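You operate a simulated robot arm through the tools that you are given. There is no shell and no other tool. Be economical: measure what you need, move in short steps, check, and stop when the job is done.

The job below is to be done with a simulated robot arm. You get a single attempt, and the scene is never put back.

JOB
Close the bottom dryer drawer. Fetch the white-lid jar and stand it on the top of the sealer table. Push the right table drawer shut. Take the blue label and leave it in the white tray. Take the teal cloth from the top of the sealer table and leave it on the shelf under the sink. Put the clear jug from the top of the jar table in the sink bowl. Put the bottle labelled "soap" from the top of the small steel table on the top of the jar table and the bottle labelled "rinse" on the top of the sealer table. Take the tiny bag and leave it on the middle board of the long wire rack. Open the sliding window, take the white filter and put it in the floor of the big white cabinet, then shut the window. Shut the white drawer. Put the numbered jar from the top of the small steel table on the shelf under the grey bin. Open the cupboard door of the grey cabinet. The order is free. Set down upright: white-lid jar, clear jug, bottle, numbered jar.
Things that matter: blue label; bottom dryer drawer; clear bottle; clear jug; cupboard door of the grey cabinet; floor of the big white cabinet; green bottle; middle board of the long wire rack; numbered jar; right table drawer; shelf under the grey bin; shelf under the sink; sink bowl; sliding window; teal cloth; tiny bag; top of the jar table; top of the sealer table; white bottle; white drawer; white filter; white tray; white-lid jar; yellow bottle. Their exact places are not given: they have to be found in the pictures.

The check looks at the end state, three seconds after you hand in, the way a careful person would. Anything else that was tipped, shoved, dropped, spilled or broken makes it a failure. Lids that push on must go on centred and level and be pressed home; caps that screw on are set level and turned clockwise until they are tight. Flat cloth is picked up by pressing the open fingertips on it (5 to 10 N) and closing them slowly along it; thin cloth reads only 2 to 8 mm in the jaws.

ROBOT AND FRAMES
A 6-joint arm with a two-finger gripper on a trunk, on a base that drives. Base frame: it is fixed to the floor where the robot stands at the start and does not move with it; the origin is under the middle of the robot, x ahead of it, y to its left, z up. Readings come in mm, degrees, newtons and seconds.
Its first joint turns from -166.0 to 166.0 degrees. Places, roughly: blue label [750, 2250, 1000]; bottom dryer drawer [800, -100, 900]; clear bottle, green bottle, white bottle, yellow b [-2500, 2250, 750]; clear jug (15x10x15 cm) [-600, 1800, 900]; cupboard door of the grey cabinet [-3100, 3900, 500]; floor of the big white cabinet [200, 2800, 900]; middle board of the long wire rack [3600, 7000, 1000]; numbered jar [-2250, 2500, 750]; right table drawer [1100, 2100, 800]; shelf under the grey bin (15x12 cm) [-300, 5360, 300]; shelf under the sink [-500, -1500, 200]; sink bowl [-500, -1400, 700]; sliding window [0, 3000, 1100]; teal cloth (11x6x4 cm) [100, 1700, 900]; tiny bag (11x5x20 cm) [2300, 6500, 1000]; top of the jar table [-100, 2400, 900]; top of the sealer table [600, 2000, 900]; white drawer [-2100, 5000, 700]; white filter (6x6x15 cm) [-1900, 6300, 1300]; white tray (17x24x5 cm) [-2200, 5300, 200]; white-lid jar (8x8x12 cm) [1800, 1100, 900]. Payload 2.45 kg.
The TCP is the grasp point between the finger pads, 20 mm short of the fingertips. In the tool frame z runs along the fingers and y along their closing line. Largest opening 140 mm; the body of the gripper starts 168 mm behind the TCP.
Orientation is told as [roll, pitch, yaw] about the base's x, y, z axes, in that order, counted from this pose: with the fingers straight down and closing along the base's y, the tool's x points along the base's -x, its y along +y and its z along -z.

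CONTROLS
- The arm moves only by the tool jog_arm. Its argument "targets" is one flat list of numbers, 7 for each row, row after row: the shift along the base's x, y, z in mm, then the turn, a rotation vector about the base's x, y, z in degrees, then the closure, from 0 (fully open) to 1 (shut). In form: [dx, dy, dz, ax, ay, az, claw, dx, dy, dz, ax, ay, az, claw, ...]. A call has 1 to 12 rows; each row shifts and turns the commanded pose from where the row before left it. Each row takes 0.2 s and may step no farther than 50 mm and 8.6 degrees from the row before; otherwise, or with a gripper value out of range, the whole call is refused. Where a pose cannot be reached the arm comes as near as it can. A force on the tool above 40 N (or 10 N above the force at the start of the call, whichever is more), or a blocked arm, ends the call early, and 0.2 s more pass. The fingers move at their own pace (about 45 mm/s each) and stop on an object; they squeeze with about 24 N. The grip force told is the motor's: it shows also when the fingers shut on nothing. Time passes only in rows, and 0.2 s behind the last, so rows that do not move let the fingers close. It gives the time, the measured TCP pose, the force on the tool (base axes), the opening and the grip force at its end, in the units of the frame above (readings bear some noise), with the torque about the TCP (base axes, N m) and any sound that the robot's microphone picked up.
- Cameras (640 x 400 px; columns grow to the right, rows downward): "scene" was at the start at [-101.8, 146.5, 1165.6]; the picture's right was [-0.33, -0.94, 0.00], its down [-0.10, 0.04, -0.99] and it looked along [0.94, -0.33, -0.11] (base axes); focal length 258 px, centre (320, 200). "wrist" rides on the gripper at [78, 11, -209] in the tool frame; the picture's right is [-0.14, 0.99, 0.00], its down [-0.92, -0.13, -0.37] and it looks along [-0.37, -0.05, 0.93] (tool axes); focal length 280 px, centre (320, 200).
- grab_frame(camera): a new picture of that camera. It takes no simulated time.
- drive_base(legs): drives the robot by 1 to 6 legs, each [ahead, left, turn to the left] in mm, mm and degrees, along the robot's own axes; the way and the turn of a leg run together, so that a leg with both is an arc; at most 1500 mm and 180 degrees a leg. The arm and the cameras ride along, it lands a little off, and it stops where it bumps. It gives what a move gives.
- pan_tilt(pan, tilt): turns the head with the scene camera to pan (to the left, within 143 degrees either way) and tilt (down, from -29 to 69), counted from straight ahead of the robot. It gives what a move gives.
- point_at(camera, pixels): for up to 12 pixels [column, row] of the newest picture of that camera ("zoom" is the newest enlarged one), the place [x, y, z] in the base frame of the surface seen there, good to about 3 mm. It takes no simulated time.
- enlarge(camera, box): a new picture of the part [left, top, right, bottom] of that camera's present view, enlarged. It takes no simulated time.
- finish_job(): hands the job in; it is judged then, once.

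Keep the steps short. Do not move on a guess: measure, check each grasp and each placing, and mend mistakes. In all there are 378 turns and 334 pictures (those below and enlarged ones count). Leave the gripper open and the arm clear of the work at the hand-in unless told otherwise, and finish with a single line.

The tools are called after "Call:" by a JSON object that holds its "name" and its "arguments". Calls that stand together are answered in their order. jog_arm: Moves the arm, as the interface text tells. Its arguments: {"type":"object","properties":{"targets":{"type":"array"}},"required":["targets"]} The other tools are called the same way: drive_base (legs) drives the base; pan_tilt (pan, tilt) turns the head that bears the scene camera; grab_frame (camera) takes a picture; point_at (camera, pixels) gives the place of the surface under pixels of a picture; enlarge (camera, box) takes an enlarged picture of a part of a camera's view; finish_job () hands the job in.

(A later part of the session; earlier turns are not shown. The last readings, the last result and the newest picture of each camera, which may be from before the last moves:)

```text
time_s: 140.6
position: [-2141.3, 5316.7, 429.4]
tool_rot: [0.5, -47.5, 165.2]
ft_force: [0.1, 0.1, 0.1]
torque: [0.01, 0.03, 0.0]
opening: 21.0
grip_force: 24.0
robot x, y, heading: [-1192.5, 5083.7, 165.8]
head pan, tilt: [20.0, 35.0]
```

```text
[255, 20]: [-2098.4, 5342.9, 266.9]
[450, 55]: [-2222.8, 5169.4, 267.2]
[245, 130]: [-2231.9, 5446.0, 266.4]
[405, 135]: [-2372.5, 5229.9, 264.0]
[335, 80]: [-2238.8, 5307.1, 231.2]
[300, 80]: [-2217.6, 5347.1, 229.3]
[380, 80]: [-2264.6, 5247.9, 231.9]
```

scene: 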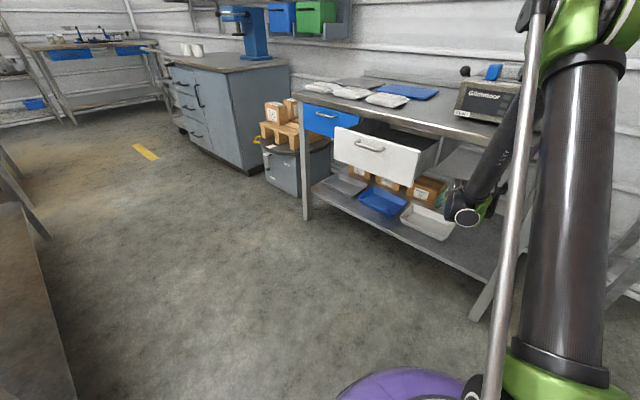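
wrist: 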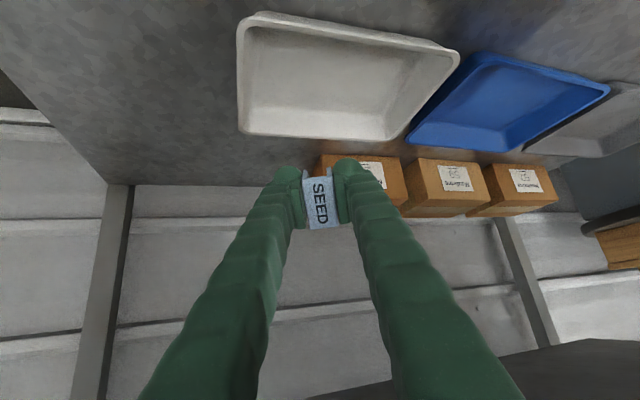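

The tray centre is about [-2235,5305] and its floor is at z 231. I'll move over it and lower to just inside the rim.

Call:
{"name": "jog_arm", "arguments": {"targets": [-30, 3, -35, 0, 0, 0, 0.9, -30, 3, -35, 0, 0, 0, 0.9, -18, 0, -40, 0, 0, 0, 0.9, 0, 0, -35, 0, 0, 0, 0.9, 0, 0, 0, 0, 0, 0, 0.9]}}

Call:
{"name": "grab_frame", "arguments": {"camera": "wrist"}}

Call:
{"name": "grab_frame", "arguments": {"camera": "scene"}}

```text
time_s: 141.8
position: [-2218.9, 5322.1, 283.5]
tool_rot: [0.4, -47.4, 165.1]
ft_force: [-0.8, -0.2, 1.0]
torque: [0.0, 0.0, 0.0]
opening: 20.8
grip_force: 24.2
robot x, y, heading: [-1195.7, 5081.5, 165.9]
head pan, tilt: [20.0, 35.0]
```

```text
265 pictures are left
```

wrist: 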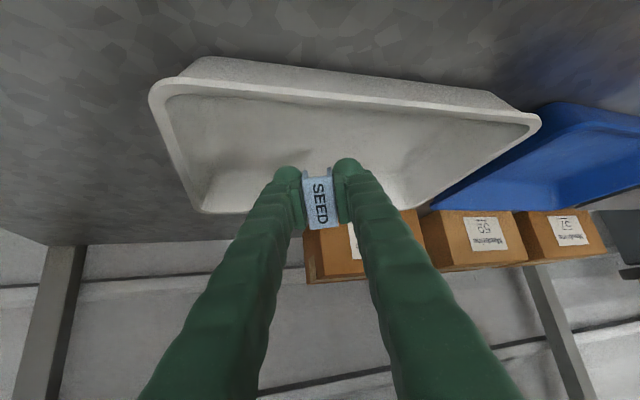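

```text
264 pictures are left
```

scene: 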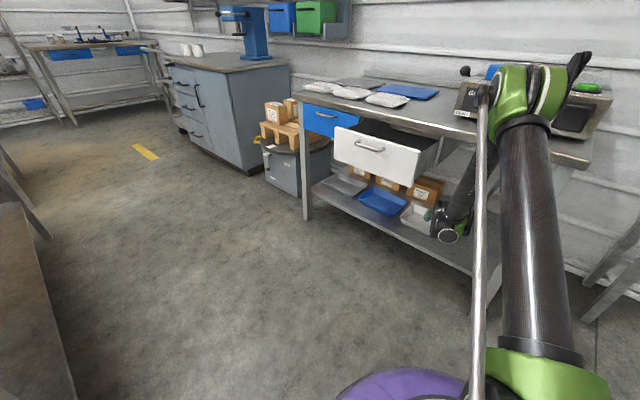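

The label is over the tray. I'll go 14 mm lower, open slowly, then draw back.

Call:
{"name": "jog_arm", "arguments": {"targets": [0, 0, -14, 0, 0, 0, 0.9, 0, 0, 0, 0, 0, 0, 0.75, 0, 0, 0, 0, 0, 0, 0.55, 0, 0, 0, 0, 0, 0, 0.55, 0, 0, 0, 0, 0, 0, 0.55]}}

Call:
{"name": "grab_frame", "arguments": {"camera": "wrist"}}

```text
time_s: 143.0
position: [-2218.7, 5324.4, 269.7]
tool_rot: [0.5, -47.4, 165.1]
ft_force: [0.5, -0.8, -0.4]
torque: [0.0, -0.01, 0.03]
opening: 62.8
grip_force: 0.0
robot x, y, heading: [-1189.9, 5080.4, 165.7]
head pan, tilt: [20.0, 35.0]
```

```text
263 pictures are left
```

wrist: 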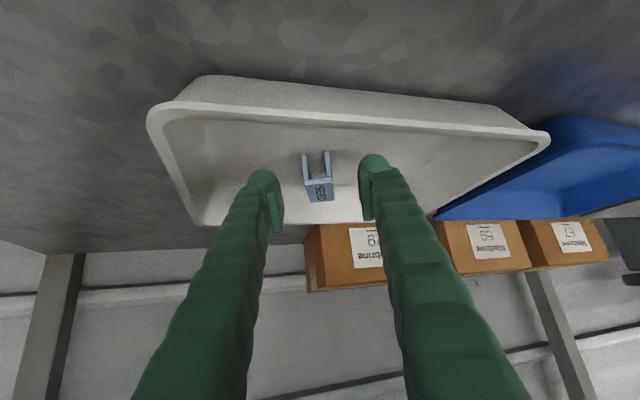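

The label lies in the white tray. I'll retrace my way out.

Call:
{"name": "jog_arm", "arguments": {"targets": [10, -2, 35, 0, 0, 0, 0.55, 30, -3, 35, 0, 0, 0, 0.55, 30, -3, 40, 0, 0, 0, 0.6, 30, -8, 30, 0, 0, 0, 0.8, 43.7, -10.5, 8, -1.94, -7.76, 0, 1, 43.7, -10.5, 8, -1.94, -7.76, 0, 1, 43.7, -10.5, 8, -1.94, -7.76, 0, 1, 43.7, -10.5, 8, -1.94, -7.76, 0, 1, 43.7, -10.5, 8, -1.94, -7.76, 0, 1, 43.7, -10.5, 8, -1.94, -7.76, 0, 1]}}

Call:
{"name": "grab_frame", "arguments": {"camera": "scene"}}

```text
time_s: 145.2
position: [-1855.7, 5243.5, 460.2]
tool_rot: [-0.1, 0.7, 165.4]
ft_force: [0.0, 0.4, 0.4]
torque: [-0.03, 0.04, 0.01]
opening: 0.3
grip_force: 24.0
robot x, y, heading: [-1189.7, 5079.7, 165.9]
head pan, tilt: [20.0, 35.0]
```

```text
262 pictures are left
```

scene: 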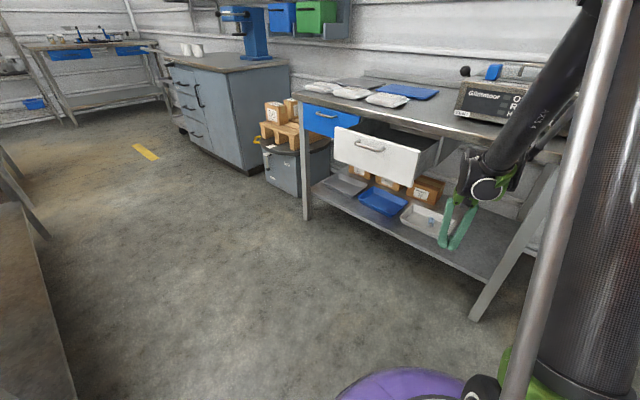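

Next is the white drawer. I'll draw back a little, rise to about z 755 and turn the base left so the fingers come in front of it.

Call:
{"name": "jog_arm", "arguments": {"targets": [28, -7, 40, 0, 0, 0, 1, 28, -7, 40, 0, 0, 0, 1, 0, 0, 48, 0, 0, 0, 1, 0, 0, 48, 0, 0, 0, 1, 0, 0, 48, 0, 0, 0, 1, 0, 0, 48, 0, 0, 0, 1, 0, 0, 25, 0, 0, 0, 1]}}

Call:
{"name": "drive_base", "arguments": {"legs": [[0, 0, 28]]}}

Call:
{"name": "grab_frame", "arguments": {"camera": "wrist"}}

```text
time_s: 146.8
position: [-1800.2, 5229.1, 756.8]
tool_rot: [-0.1, 0.6, 165.4]
ft_force: [0.4, 0.7, -0.5]
torque: [-0.05, -0.03, 0.0]
opening: 0.0
grip_force: 24.2
robot x, y, heading: [-1190.9, 5078.9, 165.8]
head pan, tilt: [20.0, 35.0]
```

```text
time_s: 148.6
position: [-1800.3, 4931.1, 755.4]
tool_rot: [0.0, 0.6, -166.8]
ft_force: [-0.4, 0.3, 0.7]
torque: [0.01, 0.0, -0.03]
opening: 0.1
grip_force: 23.9
robot x, y, heading: [-1193.5, 5078.8, -166.5]
head pan, tilt: [20.0, 35.0]
```

```text
261 pictures are left
```

wrist: 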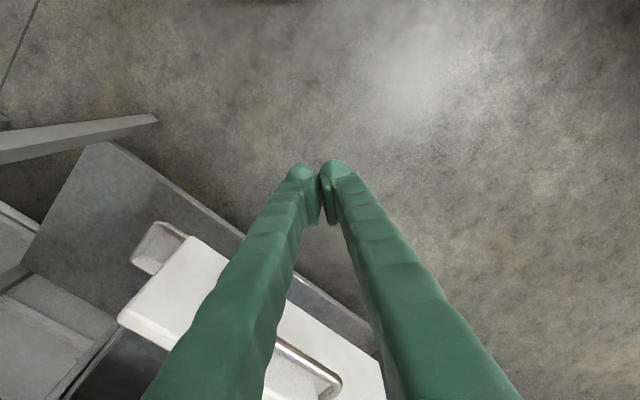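

I'll measure the handle and face, then turn the fingers parallel to the drawer front.

Call:
{"name": "point_at", "arguments": {"camera": "wrist", "pixels": [[335, 385], [310, 365], [290, 350], [190, 270], [150, 320], [330, 345]]}}

Call:
{"name": "jog_arm", "arguments": {"targets": [0, 0, 0, 0, 0, -8.2, 1, 0, 0, 0, 0, 0, -8.2, 1, 0, 0, 0, 0, 0, -8.2, 1, 0, 0, 0, 0, 0, -8.2, 1, 0, 0, 0, 0, 0, -8.2, 1, 0, 0, 0, 0, 0, -8.2, 1]}}

Call:
{"name": "grab_frame", "arguments": {"camera": "wrist"}}

```text
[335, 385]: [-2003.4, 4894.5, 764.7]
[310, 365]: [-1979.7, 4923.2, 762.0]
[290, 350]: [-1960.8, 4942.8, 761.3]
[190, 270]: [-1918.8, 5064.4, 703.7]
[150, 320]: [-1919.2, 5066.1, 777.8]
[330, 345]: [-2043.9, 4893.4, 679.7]
```

```text
time_s: 150.0
position: [-1801.4, 4930.2, 755.7]
tool_rot: [-0.1, 0.6, 143.8]
ft_force: [0.7, -0.3, 0.0]
torque: [-0.01, -0.01, 0.01]
opening: 0.0
grip_force: 24.0
robot x, y, heading: [-1192.5, 5084.9, -166.6]
head pan, tilt: [20.0, 35.0]
```

```text
260 pictures are left
```

wrist: 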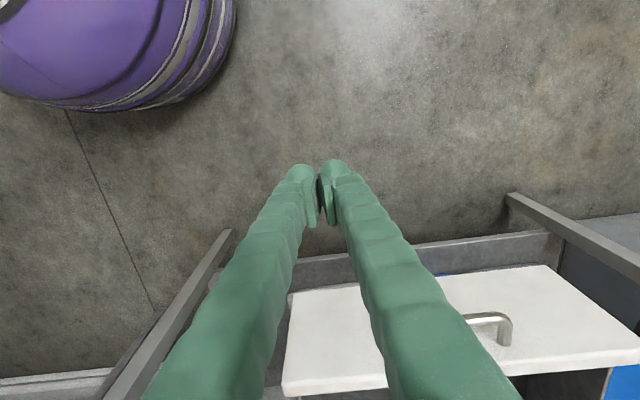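

The bar is at u=-4497, v≈2815. I'll line up sideways and push along [-0.809,0.588].

Call:
{"name": "jog_arm", "arguments": {"targets": [-22, -31, 2, 0, 0, 0, 1, -22, -31, 2, 0, 0, 0, 1, -22, -31, 2, 0, 0, 0, 1, -24.3, 17.6, 0, 0, 0, 0, 1, -24.3, 17.6, 0, 0, 0, 0, 1, -24.3, 17.6, 0, 0, 0, 0, 1, -24.3, 17.6, 0, 0, 0, 0, 1, -24.3, 17.6, 0, 0, 0, 0, 1, -24.3, 17.6, 0, 0, 0, 0, 1, -24.3, 17.6, 0, 0, 0, 0, 1]}}

Call:
{"name": "grab_frame", "arguments": {"camera": "wrist"}}

```text
time_s: 152.2
position: [-2036.7, 4961.0, 760.5]
tool_rot: [-0.1, 0.5, 143.9]
ft_force: [0.5, -0.8, -0.3]
torque: [0.02, 0.04, 0.01]
opening: 0.0
grip_force: 24.0
robot x, y, heading: [-1194.1, 5080.9, -166.6]
head pan, tilt: [20.0, 35.0]
```

```text
259 pictures are left
```

wrist: 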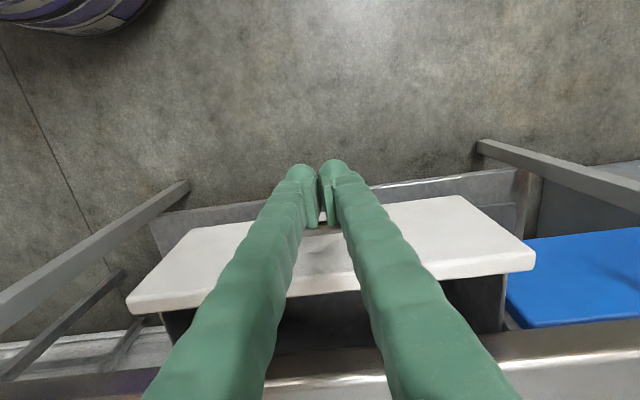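

The drawer is following. I'll push the last stretch in smaller steps.

Call:
{"name": "jog_arm", "arguments": {"targets": [-24.3, 17.6, 0, 0, 0, 0, 1, -24.3, 17.6, 0, 0, 0, 0, 1, -4, 2.9, 0, 0, 0, 0, 1, -4, 2.9, 0, 0, 0, 0, 1, -4, 2.9, 0, 0, 0, 0, 1, -4, 2.9, 0, 0, 0, 0, 1, -4, 2.9, 0, 0, 0, 0, 1, -4, 2.9, 0, 0, 0, 0, 1]}}

Call:
{"name": "jog_arm", "arguments": {"targets": [24.3, -17.6, 0, 0, 0, 0, 1, 32.4, -23.4, 0, 0, 0, 0, 1, 32.4, -23.4, 0, 0, 0, 0, 1, 32.4, -23.4, 0, 0, 0, 0, 1, 0, 0, 48, 0, 0, 0, 1, 0, 0, 48, 0, 0, 0, 0.5, 0, 0, 48, 0, 0, 0, 0, 0, 0, 48, 0, 0, 0, 0, 0, 0, 48, 0, 0, 0, 0, 0, 0, 48, 0, 0, 0, 0, 0, 0, 48, 0, 0, 0, 0]}}

Call:
{"name": "grab_frame", "arguments": {"camera": "scene"}}

Call:
{"name": "enlarge", "arguments": {"camera": "scene", "box": [320, 60, 600, 240]}}

```text
time_s: 153.9
position: [-2101.6, 5006.8, 760.4]
tool_rot: [-0.3, 1.0, 144.0]
ft_force: [4.3, -2.0, -3.5]
torque: [0.01, -0.16, 0.03]
opening: 0.0
grip_force: 28.7
robot x, y, heading: [-1190.4, 5080.7, -166.2]
head pan, tilt: [20.0, 35.0]
stopped in row 8: the force on the tool passed its limit at 47 N (the readings are from after the stop); the commanded pose is now the measured one
```

```text
time_s: 156.3
position: [-1981.0, 4918.7, 1096.1]
tool_rot: [-0.2, 0.8, 143.9]
ft_force: [-0.8, -0.1, 0.6]
torque: [-0.01, 0.0, 0.01]
opening: 122.7
grip_force: 0.2
robot x, y, heading: [-1190.6, 5078.9, -166.3]
head pan, tilt: [20.0, 35.0]
```

```text
258 pictures are left
```

scene: 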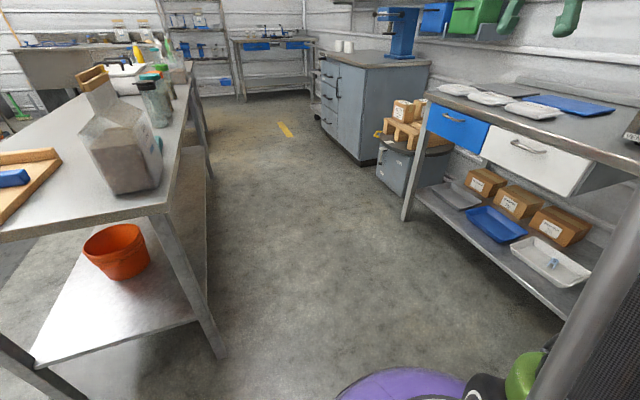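

```text
2.22 times, centred on (460, 150) of scene
```

zoom: 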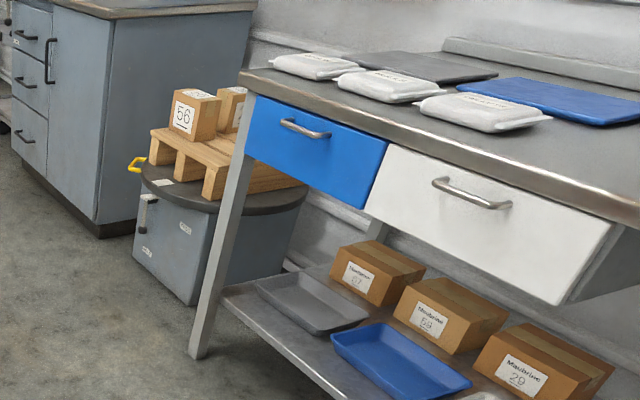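

The white drawer is flush and the label lies in the tray. Next is the grey cabinet's cupboard door; I'll measure it, its handle and the aisle.

Call:
{"name": "enlarge", "arguments": {"camera": "scene", "box": [290, 20, 440, 180]}}

Call:
{"name": "point_at", "arguments": {"camera": "zoom", "pixels": [[198, 155], [195, 190], [215, 130], [230, 250], [275, 300], [160, 220], [270, 160], [310, 340], [180, 300], [125, 110]]}}

Call:
{"name": "point_at", "arguments": {"camera": "scene", "pixels": [[165, 210], [225, 355], [205, 100], [235, 98], [240, 45], [285, 130], [200, 68], [190, 330]]}}

```text
2.50 times, centred on (365, 100) of scene
```

zoom: 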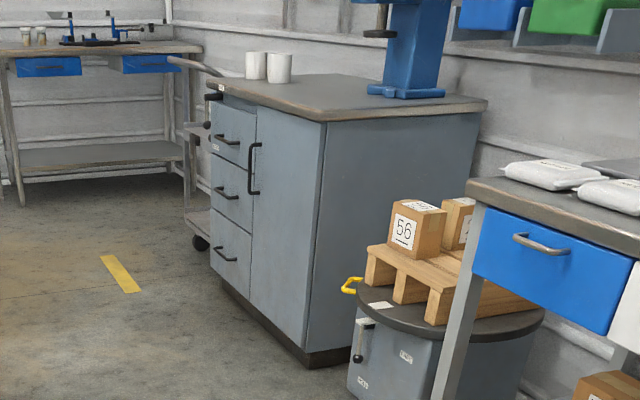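

```text
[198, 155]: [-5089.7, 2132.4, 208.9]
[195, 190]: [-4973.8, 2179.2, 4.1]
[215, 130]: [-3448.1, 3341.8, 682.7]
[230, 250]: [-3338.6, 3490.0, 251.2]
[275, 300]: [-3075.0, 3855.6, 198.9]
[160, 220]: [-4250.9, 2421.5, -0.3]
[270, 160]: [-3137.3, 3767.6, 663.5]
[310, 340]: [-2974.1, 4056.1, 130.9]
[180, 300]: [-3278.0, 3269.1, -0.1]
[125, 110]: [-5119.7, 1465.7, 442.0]
```

```text
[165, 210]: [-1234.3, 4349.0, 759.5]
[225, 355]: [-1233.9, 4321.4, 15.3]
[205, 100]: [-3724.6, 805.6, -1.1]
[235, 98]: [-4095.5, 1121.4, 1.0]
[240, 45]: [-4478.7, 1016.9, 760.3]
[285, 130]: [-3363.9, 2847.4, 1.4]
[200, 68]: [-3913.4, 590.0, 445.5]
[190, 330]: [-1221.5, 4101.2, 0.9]
```

The cabinet front is at u≈-4754 and the aisle is about 1.1 m wide. I'll drive to face the cupboard door, first turning so the arm points down the aisle.

Call:
{"name": "point_at", "arguments": {"camera": "zoom", "pixels": [[251, 170], [250, 150], [251, 190], [258, 147], [258, 193], [320, 130], [255, 120], [265, 250], [300, 200], [400, 90], [485, 105]]}}

Call:
{"name": "pan_tilt", "arguments": {"pan": 60, "tilt": 20}}

Call:
{"name": "grab_frame", "arguments": {"camera": "scene"}}

```text
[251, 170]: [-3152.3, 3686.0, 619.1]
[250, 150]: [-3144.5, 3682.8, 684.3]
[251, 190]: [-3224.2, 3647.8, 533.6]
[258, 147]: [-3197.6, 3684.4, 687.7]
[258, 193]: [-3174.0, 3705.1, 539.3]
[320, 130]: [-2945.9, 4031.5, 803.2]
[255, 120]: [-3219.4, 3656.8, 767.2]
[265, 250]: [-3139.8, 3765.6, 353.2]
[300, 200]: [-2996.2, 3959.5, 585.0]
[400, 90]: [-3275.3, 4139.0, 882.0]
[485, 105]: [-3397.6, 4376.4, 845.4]
```

```text
time_s: 157.3
position: [-1980.4, 4919.0, 1095.2]
tool_rot: [-0.2, 0.8, 144.0]
ft_force: [0.3, -0.3, -0.1]
torque: [0.01, -0.01, 0.0]
opening: 139.9
grip_force: 0.1
robot x, y, heading: [-1188.1, 5080.3, -166.2]
head pan, tilt: [60.0, 20.0]
```

```text
255 pictures are left
```

scene: 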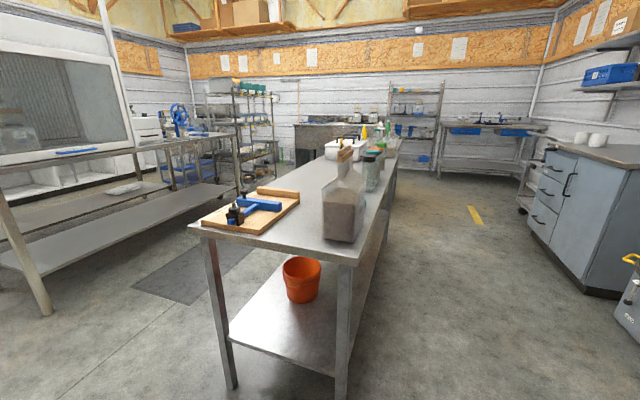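

The handle is a vertical bar at about [-3152,3686], z 540 to 690, and the door is hinged on its right. I'll turn and drive down the aisle to a stand from which the whole swing can be reached.

Call:
{"name": "drive_base", "arguments": {"legs": [[0, 0, 40.5], [1265, 64, 0], [1265, 64, 0]]}}

Call:
{"name": "pan_tilt", "arguments": {"pan": -60, "tilt": 30}}

Call:
{"name": "grab_frame", "arguments": {"camera": "scene"}}

Call:
{"name": "pan_tilt", "arguments": {"pan": 40, "tilt": 20}}

Call:
{"name": "grab_frame", "arguments": {"camera": "scene"}}

```text
time_s: 169.6
position: [-2770.0, 2590.3, 1096.5]
tool_rot: [-0.2, 1.0, -167.7]
ft_force: [0.5, 0.3, -0.7]
torque: [0.0, 0.0, -0.05]
opening: 140.0
grip_force: 0.1
robot x, y, heading: [-2368.2, 3287.3, -118.2]
head pan, tilt: [60.0, 20.0]
stopped in leg 3: the robot was blocked; the commanded pose is now the measured one
```

```text
time_s: 171.6
position: [-2771.1, 2589.6, 1095.8]
tool_rot: [-0.3, 0.9, -167.7]
ft_force: [-0.1, -0.4, 0.2]
torque: [-0.02, -0.03, 0.0]
opening: 140.0
grip_force: 0.0
robot x, y, heading: [-2368.8, 3285.6, -118.1]
head pan, tilt: [-60.0, 30.0]
```

```text
254 pictures are left
```

scene: 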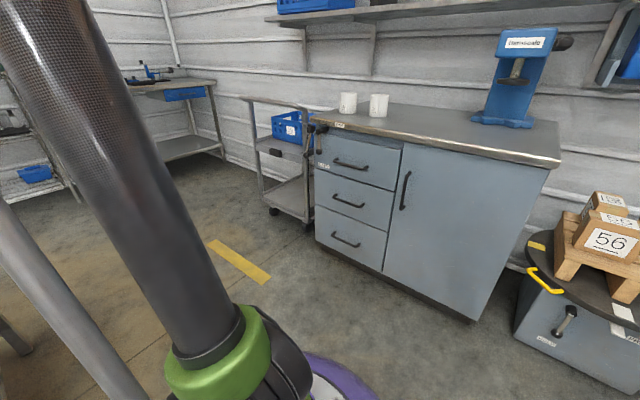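

```text
time_s: 173.4
position: [-2771.4, 2590.9, 1096.6]
tool_rot: [-0.2, 0.9, -167.7]
ft_force: [0.2, -0.3, 1.0]
torque: [-0.03, -0.04, 0.0]
opening: 140.0
grip_force: 0.0
robot x, y, heading: [-2366.2, 3285.9, -118.0]
head pan, tilt: [40.0, 20.0]
```

```text
253 pictures are left
```

scene: 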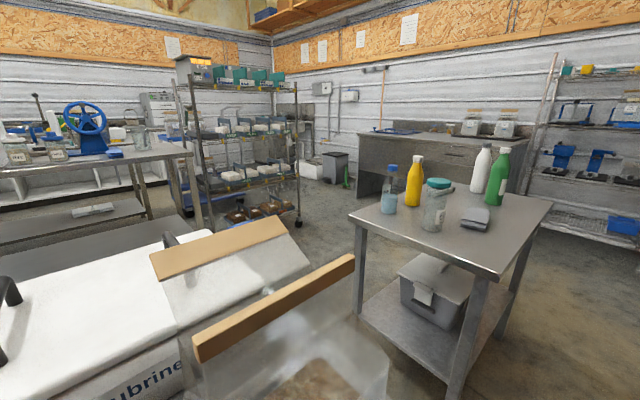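

The base bumped something on its left, probably the long bench. I'll check for damage there.

Call:
{"name": "pan_tilt", "arguments": {"pan": 90, "tilt": 45}}

Call:
{"name": "grab_frame", "arguments": {"camera": "scene"}}

```text
time_s: 174.6
position: [-2770.8, 2590.0, 1096.3]
tool_rot: [-0.2, 0.9, -167.7]
ft_force: [0.0, 0.8, -0.2]
torque: [-0.03, 0.06, -0.03]
opening: 140.1
grip_force: 0.1
robot x, y, heading: [-2368.1, 3288.2, -118.2]
head pan, tilt: [90.0, 45.0]
```

```text
252 pictures are left
```

scene: 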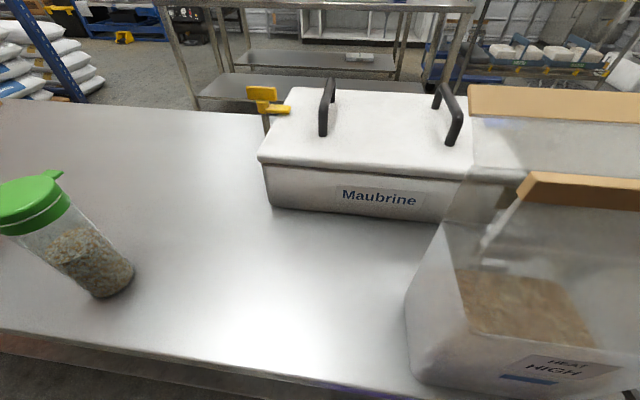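

Everything is standing. I'll measure the bench edge and the end of the bench.

Call:
{"name": "point_at", "arguments": {"camera": "scene", "pixels": [[30, 335], [200, 360], [380, 390], [100, 290], [500, 380]]}}

Call:
{"name": "pan_tilt", "arguments": {"pan": 45, "tilt": 55}}

Call:
{"name": "grab_frame", "arguments": {"camera": "scene"}}

```text
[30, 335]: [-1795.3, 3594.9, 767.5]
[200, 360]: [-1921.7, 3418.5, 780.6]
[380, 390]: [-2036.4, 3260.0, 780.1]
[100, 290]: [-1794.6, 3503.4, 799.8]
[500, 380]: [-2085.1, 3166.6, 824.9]
```

```text
time_s: 175.7
position: [-2769.6, 2591.4, 1096.2]
tool_rot: [-0.2, 0.9, -167.6]
ft_force: [0.1, -0.7, -0.1]
torque: [-0.02, 0.0, -0.01]
opening: 140.0
grip_force: 0.1
robot x, y, heading: [-2372.4, 3286.8, -118.2]
head pan, tilt: [45.0, 55.0]
```

```text
251 pictures are left
```

scene: 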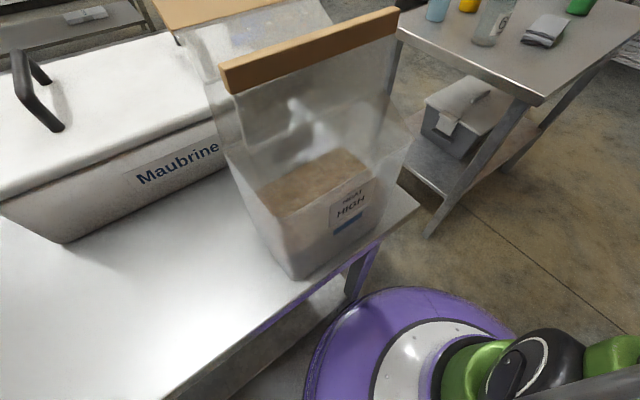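

The bench edge is at u≈-3566, so the base radius is about 280 mm. I'll check the small table's corner before moving on.

Call:
{"name": "point_at", "arguments": {"camera": "scene", "pixels": [[530, 100], [430, 235], [450, 180], [405, 40], [630, 25]]}}

```text
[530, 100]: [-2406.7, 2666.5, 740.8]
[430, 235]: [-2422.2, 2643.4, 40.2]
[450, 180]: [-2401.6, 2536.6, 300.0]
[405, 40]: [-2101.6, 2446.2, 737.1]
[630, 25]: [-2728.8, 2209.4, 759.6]
```

The small table's corner is at u≈-3515, v≈742. I'll move clear of the bench to a stand at u≈-3900, v≈900 and turn right to face the cupboard.

Call:
{"name": "drive_base", "arguments": {"legs": [[0, -60, 0], [354, -37, 0], [0, 0, -112]]}}

Call:
{"name": "jog_arm", "arguments": {"targets": [0, 0, 0, 0, 0, 8, 0, 0, 0, 0, 0, 0, 8, 0, 0, 0, 0, 0, 0, 8, 0, 0, 0, 0, 0, 0, 8, 0, 0, 0, 0, 0, 0, 8, 0, 0, 0, 0, 0, 0, 8, 0, 0, 0, 0, 0, 0, 8, 0, 0, 0, 0, 0, 0, 8, 0]}}

Call:
{"name": "pan_tilt", "arguments": {"pan": 20, "tilt": 40}}

Call:
{"name": "grab_frame", "arguments": {"camera": "scene"}}

Call:
{"name": "grab_frame", "arguments": {"camera": "wrist"}}

```text
time_s: 183.3
position: [-3099.0, 3665.7, 1096.3]
tool_rot: [-0.3, 0.9, 79.1]
ft_force: [-0.1, 0.9, -0.2]
torque: [0.02, -0.01, 0.0]
opening: 139.8
grip_force: 0.0
robot x, y, heading: [-2616.7, 3023.9, 128.8]
head pan, tilt: [45.0, 55.0]
```

```text
time_s: 185.1
position: [-3099.9, 3666.4, 1095.1]
tool_rot: [-0.2, 0.9, 143.3]
ft_force: [0.0, -0.2, -0.7]
torque: [0.0, 0.07, -0.04]
opening: 139.8
grip_force: 0.0
robot x, y, heading: [-2616.2, 3020.3, 128.6]
head pan, tilt: [45.0, 55.0]
```

```text
time_s: 186.0
position: [-3099.7, 3665.9, 1096.3]
tool_rot: [-0.2, 0.9, 143.1]
ft_force: [-0.6, -0.3, 0.3]
torque: [0.02, 0.0, 0.0]
opening: 139.8
grip_force: 0.0
robot x, y, heading: [-2621.6, 3017.7, 128.8]
head pan, tilt: [20.0, 40.0]
```

```text
250 pictures are left
```

scene: 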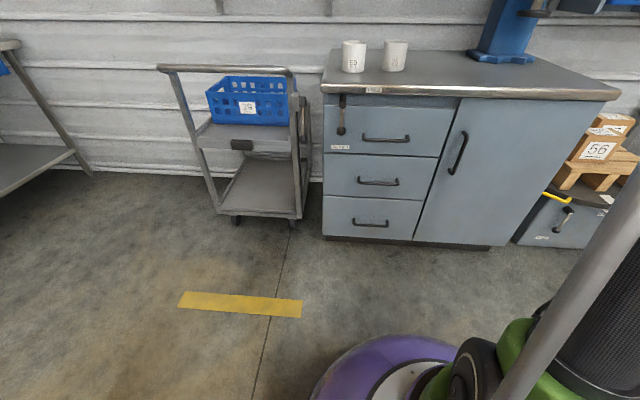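

```text
249 pictures are left
```

wrist: 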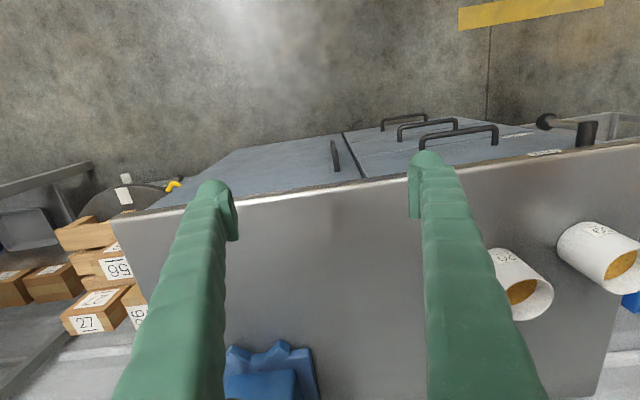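

I'll measure the handle, the door edges and the cabinet top edge from here.

Call:
{"name": "point_at", "arguments": {"camera": "scene", "pixels": [[465, 135], [458, 153], [452, 171], [459, 100], [412, 238], [590, 105], [485, 240], [505, 180], [470, 95], [430, 110]]}}

Call:
{"name": "point_at", "arguments": {"camera": "wrist", "pixels": [[333, 145], [336, 165], [350, 180], [300, 165], [320, 192]]}}

Call:
{"name": "enlarge", "arguments": {"camera": "scene", "box": [400, 80, 620, 250]}}

```text
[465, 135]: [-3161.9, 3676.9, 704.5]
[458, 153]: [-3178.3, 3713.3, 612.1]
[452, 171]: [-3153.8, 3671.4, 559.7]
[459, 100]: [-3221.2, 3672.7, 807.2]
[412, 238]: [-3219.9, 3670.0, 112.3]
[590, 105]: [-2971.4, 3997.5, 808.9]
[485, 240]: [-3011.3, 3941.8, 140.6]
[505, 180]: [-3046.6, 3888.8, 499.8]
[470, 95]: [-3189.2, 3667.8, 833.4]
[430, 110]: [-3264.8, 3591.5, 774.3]
```

```text
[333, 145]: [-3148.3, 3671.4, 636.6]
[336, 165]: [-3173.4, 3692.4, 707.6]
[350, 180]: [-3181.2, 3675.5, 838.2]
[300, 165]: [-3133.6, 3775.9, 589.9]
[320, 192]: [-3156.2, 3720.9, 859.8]
```

```text
2.35 times, centred on (510, 165) of scene
```

zoom: 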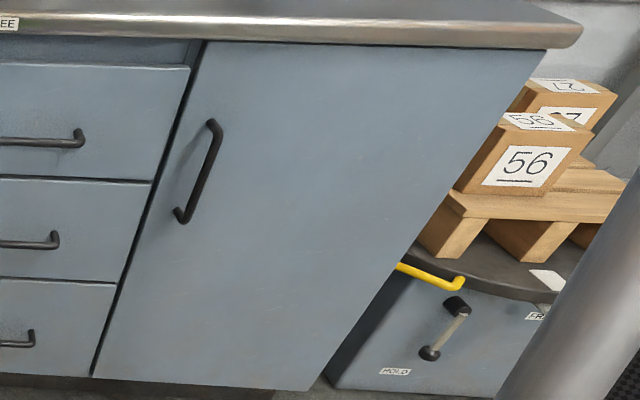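

The bar is at u≈-4708, v≈1118. I'll pull back, tilt the fingers 40° forward and lower in front of the handle.

Call:
{"name": "jog_arm", "arguments": {"targets": [33, -35, 0, 0, 0, 0, 0.4, 33, -35, 0, 0, 0, 0, 0.4, 0, 0, -45, 4.7, 6.47, 0, 0.4, 0, 0, -45, 4.7, 6.47, 0, 0.4, 0, 0, -45, 4.7, 6.47, 0, 0.4, 0, 0, -45, 4.7, 6.47, 0, 0.4, 0, 0, -45, 4.7, 6.47, 0, 0.4, 0, 0, -46, 0, 0, 0, 0.4, 0, 0, -46, 0, 0, 0, 0.4, 0, 0, -46, 0, 0, 0, 0.4, 0, 0, -46, 0, 0, 0, 0.4, 0, 0, -46, 0, 0, 0, 0.4]}}

Call:
{"name": "grab_frame", "arguments": {"camera": "wrist"}}

Call:
{"name": "grab_frame", "arguments": {"camera": "scene"}}

```text
time_s: 188.6
position: [-3032.4, 3597.4, 641.4]
tool_rot: [0.6, -39.1, 143.0]
ft_force: [0.3, 0.5, 0.1]
torque: [0.03, 0.01, -0.04]
opening: 84.1
grip_force: 0.0
robot x, y, heading: [-2619.8, 3021.9, 128.9]
head pan, tilt: [20.0, 40.0]
```

```text
247 pictures are left
```

wrist: 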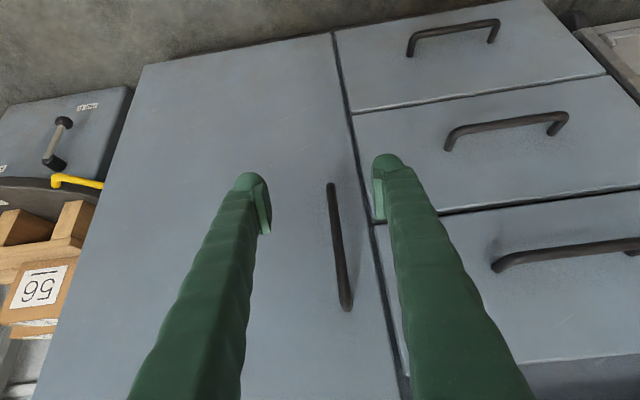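

```text
246 pictures are left
```

scene: 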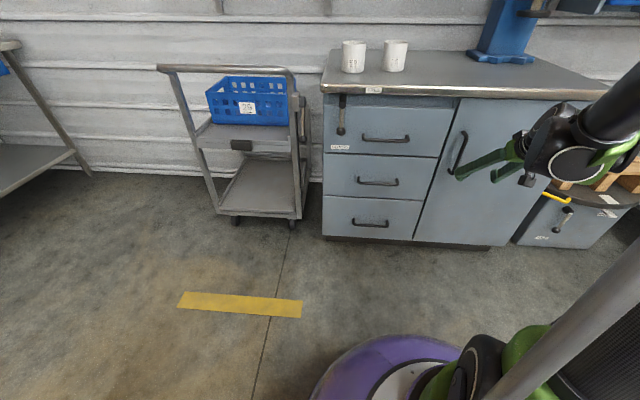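

The handle is in view between the fingers at (340,245). I'll measure it.

Call:
{"name": "point_at", "arguments": {"camera": "wrist", "pixels": [[331, 190], [337, 225], [340, 250], [345, 290], [300, 250], [362, 215], [346, 305]]}}

```text
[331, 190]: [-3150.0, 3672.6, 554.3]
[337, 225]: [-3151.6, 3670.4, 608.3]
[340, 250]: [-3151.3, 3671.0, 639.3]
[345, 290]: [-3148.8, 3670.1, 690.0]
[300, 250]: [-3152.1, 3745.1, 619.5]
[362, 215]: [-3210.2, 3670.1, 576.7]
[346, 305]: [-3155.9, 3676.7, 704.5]
```

I'll move the fingers round the bar and close.

Call:
{"name": "jog_arm", "arguments": {"targets": [-30, 19, -4, 0, 0, 0, 0.4, -30, 19, -4, 0, 0, 0, 0.4, -30, 19, -4, 0, 0, 0, 0.4, -30, 19, -4, 0, 0, 0, 0.4, 0, 0, 0, 0, 0, 0, 0.7, 0, 0, 0, 0, 0, 0, 1, 0, 0, 0, 0, 0, 0, 1, 0, 0, 0, 0, 0, 0, 1, 0, 0, 0, 0, 0, 0, 1]}}

Call:
{"name": "grab_frame", "arguments": {"camera": "wrist"}}

```text
time_s: 190.6
position: [-3150.5, 3673.9, 626.3]
tool_rot: [0.4, -39.2, 142.8]
ft_force: [10.8, 19.1, -4.4]
torque: [0.16, -0.16, -0.04]
opening: 13.1
grip_force: 26.5
robot x, y, heading: [-2619.7, 3019.9, 128.6]
head pan, tilt: [20.0, 40.0]
```

```text
245 pictures are left
```

wrist: 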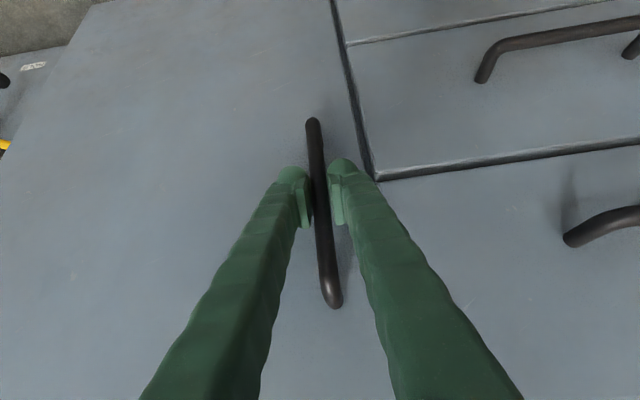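

The bar is gripped at 13 mm. I'll relax the side load and start swinging the door along its arc, three steps first.

Call:
{"name": "jog_arm", "arguments": {"targets": [2, 3, 0, 0, 0, 0, 1, 35.7, -18, 0, 0, 0, 6, 1, 37.3, -14.3, 0, 0, 0, 6, 1, 38.7, -10.2, 0, 0, 0, 6, 1]}}

Call:
{"name": "grab_frame", "arguments": {"camera": "scene"}}

```text
time_s: 191.6
position: [-3038.7, 3631.6, 625.3]
tool_rot: [0.4, -39.2, 161.0]
ft_force: [3.3, 14.3, 23.7]
torque: [0.2, 0.15, -0.06]
opening: 13.0
grip_force: 39.2
robot x, y, heading: [-2621.0, 3021.0, 128.7]
head pan, tilt: [20.0, 40.0]
```

```text
244 pictures are left
```

scene: 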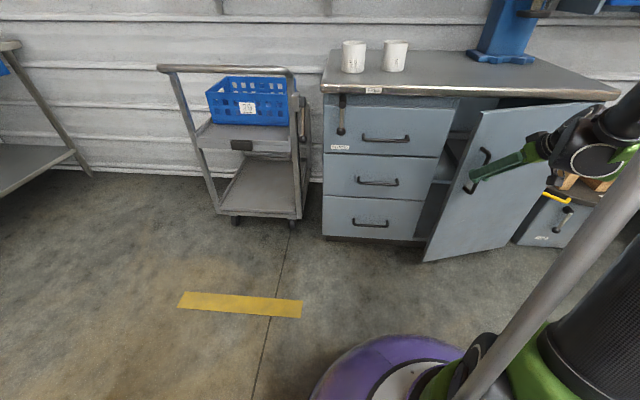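

The door is swinging open. I'll continue along the arc, easing the z load.

Call:
{"name": "jog_arm", "arguments": {"targets": [39.6, -5, 2, 0, 0, 0, 1, 39.9, -1, 2, 0, 0, 6, 1, 40, 3, 0, 0, 0, 6, 1, 39.4, 6.3, 0, 0, 0, 6, 1]}}

Call:
{"name": "grab_frame", "arguments": {"camera": "scene"}}

```text
time_s: 192.5
position: [-2905.0, 3624.9, 627.5]
tool_rot: [0.8, -39.2, 175.1]
ft_force: [0.5, -3.4, 8.8]
torque: [-0.02, 0.29, 0.01]
opening: 12.5
grip_force: 39.9
robot x, y, heading: [-2617.8, 3018.8, 128.8]
head pan, tilt: [20.0, 40.0]
stopped in row 4: the force on the tool passed its limit at 45 N (the readings are from after the stop); the commanded pose is now the measured one
```

```text
243 pictures are left
```

scene: 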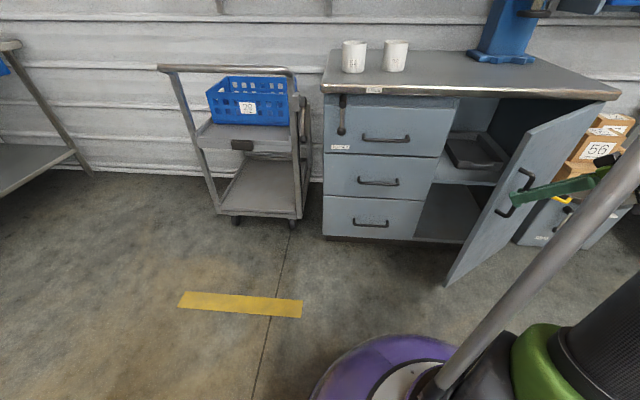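

The door is about 40° open and my yaw lags by about 8°. I'll continue with a little more turn per step.

Call:
{"name": "jog_arm", "arguments": {"targets": [0, 0, 0, 0, 0, 6, 1, 37, 8, 0, 0, 0, 7, 1, 37, 12, 0, 0, 0, 7, 1, 36, 17, 0, 0, 0, 6, 1]}}

Call:
{"name": "grab_frame", "arguments": {"camera": "scene"}}

```text
time_s: 193.2
position: [-2864.3, 3631.5, 627.5]
tool_rot: [0.9, -39.3, -171.1]
ft_force: [1.8, -6.3, 11.0]
torque: [-0.1, 0.19, 0.01]
opening: 12.7
grip_force: 39.3
robot x, y, heading: [-2617.8, 3022.1, 128.7]
head pan, tilt: [20.0, 40.0]
stopped in row 3: the force on the tool passed its limit at 41 N (the readings are from after the stop); the commanded pose is now the measured one
```

```text
242 pictures are left
```

scene: 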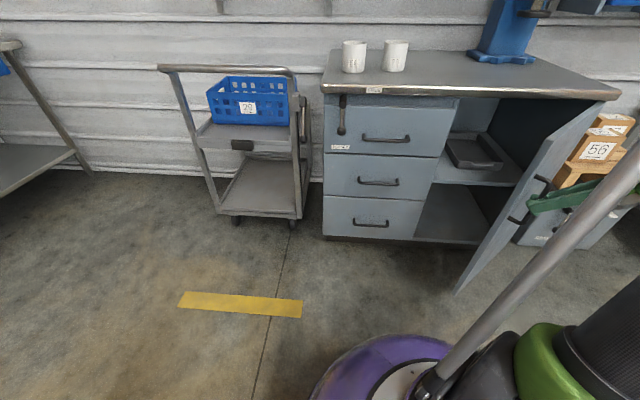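

A refit gives a hinge radius of 397 mm. I'll try smaller, slower steps on the corrected arc.

Call:
{"name": "jog_arm", "arguments": {"targets": [20, 5, 0, 0, 0, 1, 1, 20, 6, 0, 0, 0, 2, 1, 19.5, 7.5, 0, 0, 0, 3, 1, 19, 8.5, 0, 0, 0, 3, 1, 18.5, 9.5, 0, 0, 0, 3, 1, 18, 10, 0, 0, 0, 3, 1]}}

Call:
{"name": "grab_frame", "arguments": {"camera": "wrist"}}

```text
time_s: 194.3
position: [-2779.6, 3660.2, 626.5]
tool_rot: [1.1, -39.1, -161.4]
ft_force: [0.8, -2.5, 4.7]
torque: [-0.08, 0.21, 0.0]
opening: 12.7
grip_force: 39.6
robot x, y, heading: [-2618.1, 3020.2, 129.0]
head pan, tilt: [20.0, 40.0]
stopped in row 5: the force on the tool passed its limit at 41 N (the readings are from after the stop); the commanded pose is now the measured one
```

```text
241 pictures are left
```

wrist: 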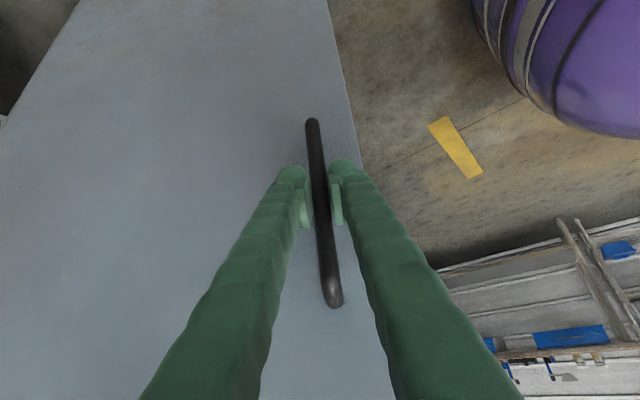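

It works, with the door about 56° open. I'll continue in slow steps.

Call:
{"name": "jog_arm", "arguments": {"targets": [17.7, 9.4, 0, 0, 0, 2.5, 1, 17.4, 10, 0, 0, 0, 3, 1, 17, 10.6, 0, 0, 0, 3, 1, 16.5, 11.2, 0, 0, 0, 3, 1, 16, 12, 0, 0, 0, 3, 1]}}

Call:
{"name": "jog_arm", "arguments": {"targets": [15.8, 12.3, 0, 0, 0, 3, 1, 15.4, 12.8, 0, 0, 0, 3, 1, 14.9, 13.4, 0, 0, 0, 3, 1, 14.4, 13.9, 0, 0, 0, 3, 1, 13.8, 14.5, 0, 0, 0, 3, 1]}}

Call:
{"name": "grab_frame", "arguments": {"camera": "scene"}}

```text
time_s: 195.5
position: [-2694.3, 3713.7, 626.1]
tool_rot: [0.9, -39.2, -146.9]
ft_force: [16.4, -19.6, 8.2]
torque: [-0.5, 0.3, 0.05]
opening: 12.6
grip_force: 39.6
robot x, y, heading: [-2620.1, 3016.6, 129.1]
head pan, tilt: [20.0, 40.0]
```

```text
time_s: 195.8
position: [-2690.2, 3716.2, 626.5]
tool_rot: [0.9, -38.9, -146.0]
ft_force: [4.0, -3.6, 10.8]
torque: [-0.14, 0.12, 0.02]
opening: 12.7
grip_force: 39.6
out of reach, approached as far as the arm can: row 1
robot x, y, heading: [-2619.1, 3017.1, 128.9]
head pan, tilt: [20.0, 40.0]
stopped in row 1: the force on the tool passed its limit at 48 N (the readings are from after the stop); the commanded pose is now the measured one
```

```text
240 pictures are left
```

scene: 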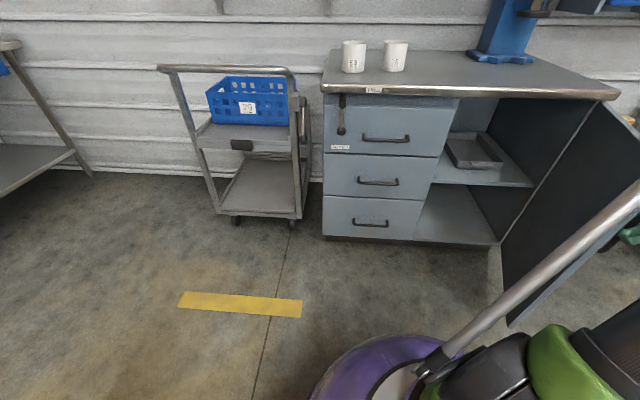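

The door is about 70° open and my wrist is at its limit. I'll release, back straight out from the handle and rise.

Call:
{"name": "jog_arm", "arguments": {"targets": [0, 0, 0, 0, 0, 0, 0.7, 0, 0, 0, 0, 0, 0, 0.4, 0, 0, 0, 0, 0, 0, 0.4, 0, 0, 0, 0, 0, 0, 0.4, 20, 13, 15, 0, 0, 0, 0.4, 25, 15, 25, 0, 0, -4, 0.4, 20, 10, 40, 0, 0, -6, 0.4, 0, 0, 45, 0, 0, -8, 0.4, 0, 0, 45, 0, 0, -8, 0.5, 0, 0, 45, 0, 0, -8, 0.8, 0, 0, 45, 0, 0, -8, 1, 0, 0, 45, 0, 0, -8, 1]}}

Call:
{"name": "grab_frame", "arguments": {"camera": "scene"}}

Call:
{"name": "grab_frame", "arguments": {"camera": "wrist"}}

```text
time_s: 198.4
position: [-2630.4, 3757.5, 930.0]
tool_rot: [0.9, -38.8, 163.9]
ft_force: [-0.7, 0.9, 0.3]
torque: [-0.01, 0.02, 0.03]
opening: 0.5
grip_force: 0.1
out of reach, approached as far as the arm can: row 5
robot x, y, heading: [-2618.4, 3015.8, 128.5]
head pan, tilt: [20.0, 40.0]
```

```text
239 pictures are left
```

scene: 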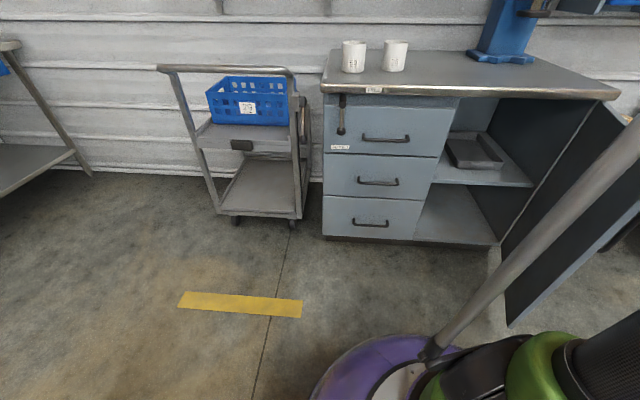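

```text
238 pictures are left
```

wrist: 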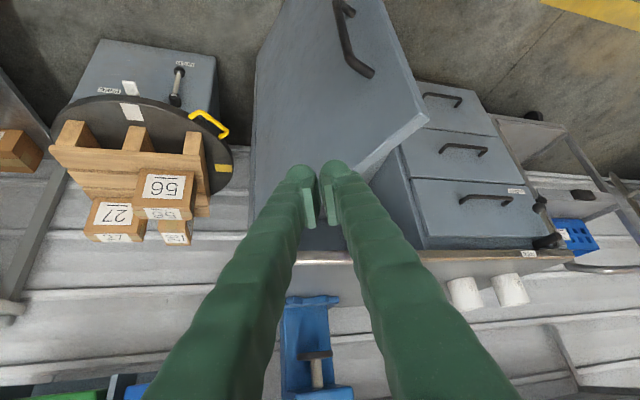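

The door stays open at about 70°. I'll bring the closed fingers over its inner side and push it to about 90°.

Call:
{"name": "jog_arm", "arguments": {"targets": [-30, -13, 5, -2.2, -7.6, 0, 1, -30, -13, 5, -2.2, -7.6, 0, 1, -30, -13, 5, -2.2, -7.6, 0, 1, -30, -13, 0, -2.2, -7.6, 0, 1, -30, -14, 0, -2.2, -7.4, 0, 1, 0, 0, 0, 0, 0, 0, 1]}}

Call:
{"name": "grab_frame", "arguments": {"camera": "wrist"}}

```text
time_s: 199.8
position: [-2780.2, 3688.6, 946.8]
tool_rot: [1.1, 0.8, 163.9]
ft_force: [0.3, -0.2, -0.2]
torque: [0.0, 0.0, 0.01]
opening: 0.3
grip_force: 24.0
robot x, y, heading: [-2619.7, 3020.0, 128.6]
head pan, tilt: [20.0, 40.0]
```

```text
237 pictures are left
```

wrist: 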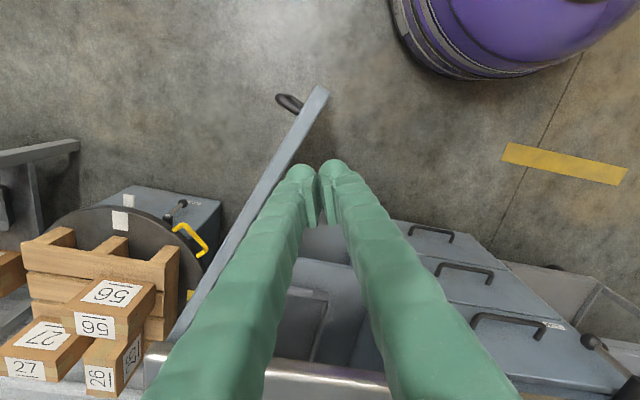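

The fingers are on the inner side with about 15 mm of clearance. I'll shift a bit further away, lower, then push the door outward.

Call:
{"name": "jog_arm", "arguments": {"targets": [-4, -14, 0, 0, 0, 0, 1, 0, 0, -46, 0, 0, 0, 1, 0, 0, -46, 0, 0, 0, 1, 0, 0, -46, 0, 0, 0, 1, 0, 0, -46, 0, 0, 0, 1, 0, 0, -40, 0, 0, 0, 1, 15, 15, 0, 0, 0, 0, 1, 15, 15, 0, 0, 0, 0, 1, 15, 15, 0, 0, 0, 0, 1]}}

Call:
{"name": "grab_frame", "arguments": {"camera": "wrist"}}

```text
time_s: 201.8
position: [-2738.2, 3718.2, 722.1]
tool_rot: [1.0, 0.6, 164.0]
ft_force: [0.1, 0.5, -0.8]
torque: [0.03, 0.0, 0.01]
opening: 0.0
grip_force: 24.1
robot x, y, heading: [-2619.4, 3019.7, 128.6]
head pan, tilt: [20.0, 40.0]
```

```text
236 pictures are left
```

wrist: 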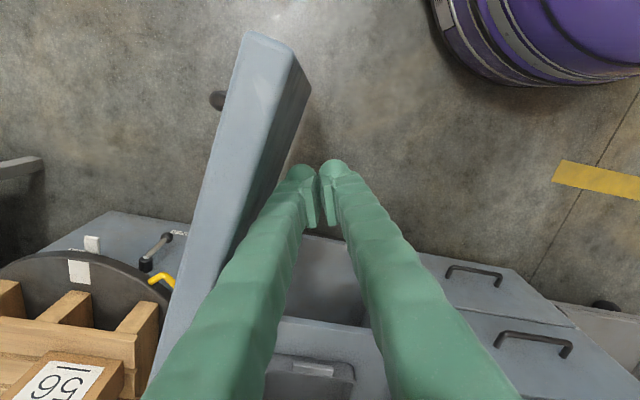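

The fingers are against the door. I'll push about 90 mm more.

Call:
{"name": "jog_arm", "arguments": {"targets": [14, 16, 0, 0, 0, 0, 1, 14, 16, 0, 0, 0, 0, 1, 13, 17, 0, 0, 0, 0, 1, 13, 17, 0, 0, 0, 0, 1, 0, 0, 0, 0, 0, 0, 1]}}

Call:
{"name": "grab_frame", "arguments": {"camera": "wrist"}}

Call:
{"name": "grab_frame", "arguments": {"camera": "scene"}}

```text
time_s: 203.0
position: [-2684.5, 3786.2, 724.6]
tool_rot: [1.0, 0.6, 163.9]
ft_force: [0.3, 0.4, 0.5]
torque: [-0.04, 0.03, 0.01]
opening: 0.0
grip_force: 23.5
robot x, y, heading: [-2619.3, 3020.9, 128.9]
head pan, tilt: [20.0, 40.0]
```

```text
235 pictures are left
```

wrist: 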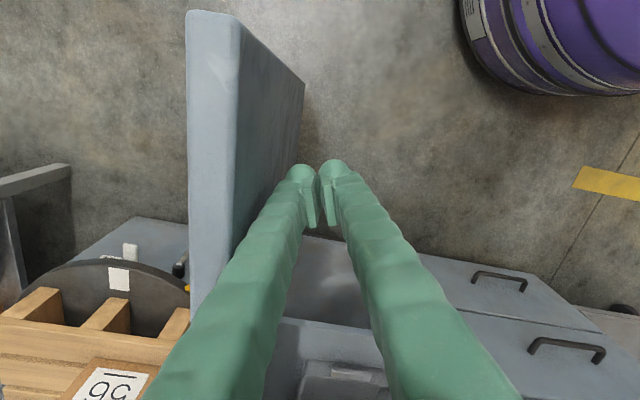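

```text
234 pictures are left
```

scene: 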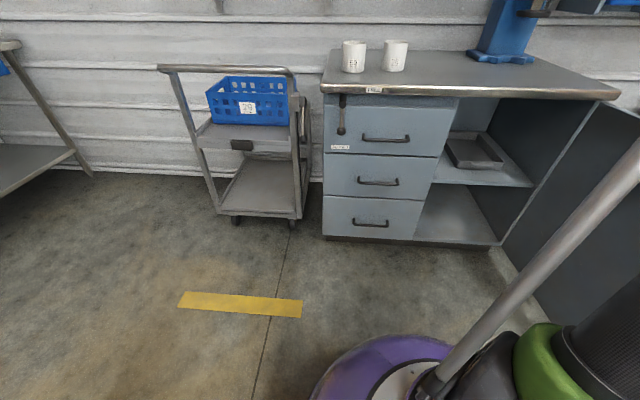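

The door stands at about 90°. I'll back away and rise, then turn to the small steel table with the bottles.

Call:
{"name": "jog_arm", "arguments": {"targets": [-20, -20, 0, 0, 0, 0, 1, -20, -20, 40, 0, 0, 0, 1, 0, 0, 48, 0, 0, 0, 0.5, 0, 0, 48, 0, 0, 0, 0, 0, 0, 48, 0, 0, 0, 0, 0, 0, 48, 0, 0, 0, 0, 0, 0, 48, 0, 0, 0, 0, 0, 0, 48, 0, 0, 0, 0, 0, 0, 48, 0, 0, 0, 0]}}

Call:
{"name": "pan_tilt", "arguments": {"pan": 140, "tilt": 30}}

Call:
{"name": "grab_frame", "arguments": {"camera": "scene"}}

Call:
{"name": "enlarge", "arguments": {"camera": "scene", "box": [180, 50, 480, 250]}}

```text
time_s: 205.0
position: [-2726.7, 3745.7, 1098.2]
tool_rot: [1.0, 0.6, 163.9]
ft_force: [0.4, 0.2, -0.6]
torque: [-0.03, 0.0, 0.01]
opening: 139.7
grip_force: 0.4
robot x, y, heading: [-2613.1, 3020.8, 128.4]
head pan, tilt: [20.0, 40.0]
```

```text
time_s: 207.0
position: [-2725.2, 3745.5, 1098.8]
tool_rot: [1.0, 0.5, 163.9]
ft_force: [0.1, -1.1, 0.2]
torque: [0.0, 0.0, 0.03]
opening: 140.2
grip_force: 0.2
robot x, y, heading: [-2618.9, 3018.7, 128.9]
head pan, tilt: [140.0, 30.0]
```

```text
233 pictures are left
```

scene: 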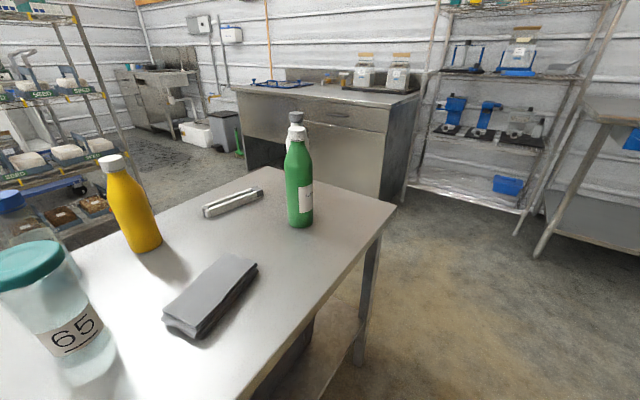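

```text
2.00 times, centred on (330, 150) of scene
```

zoom: 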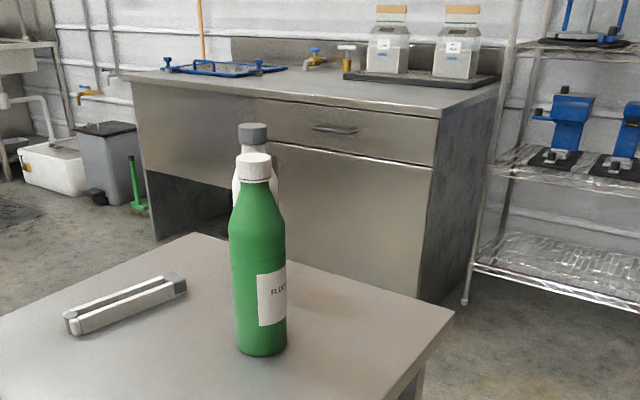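

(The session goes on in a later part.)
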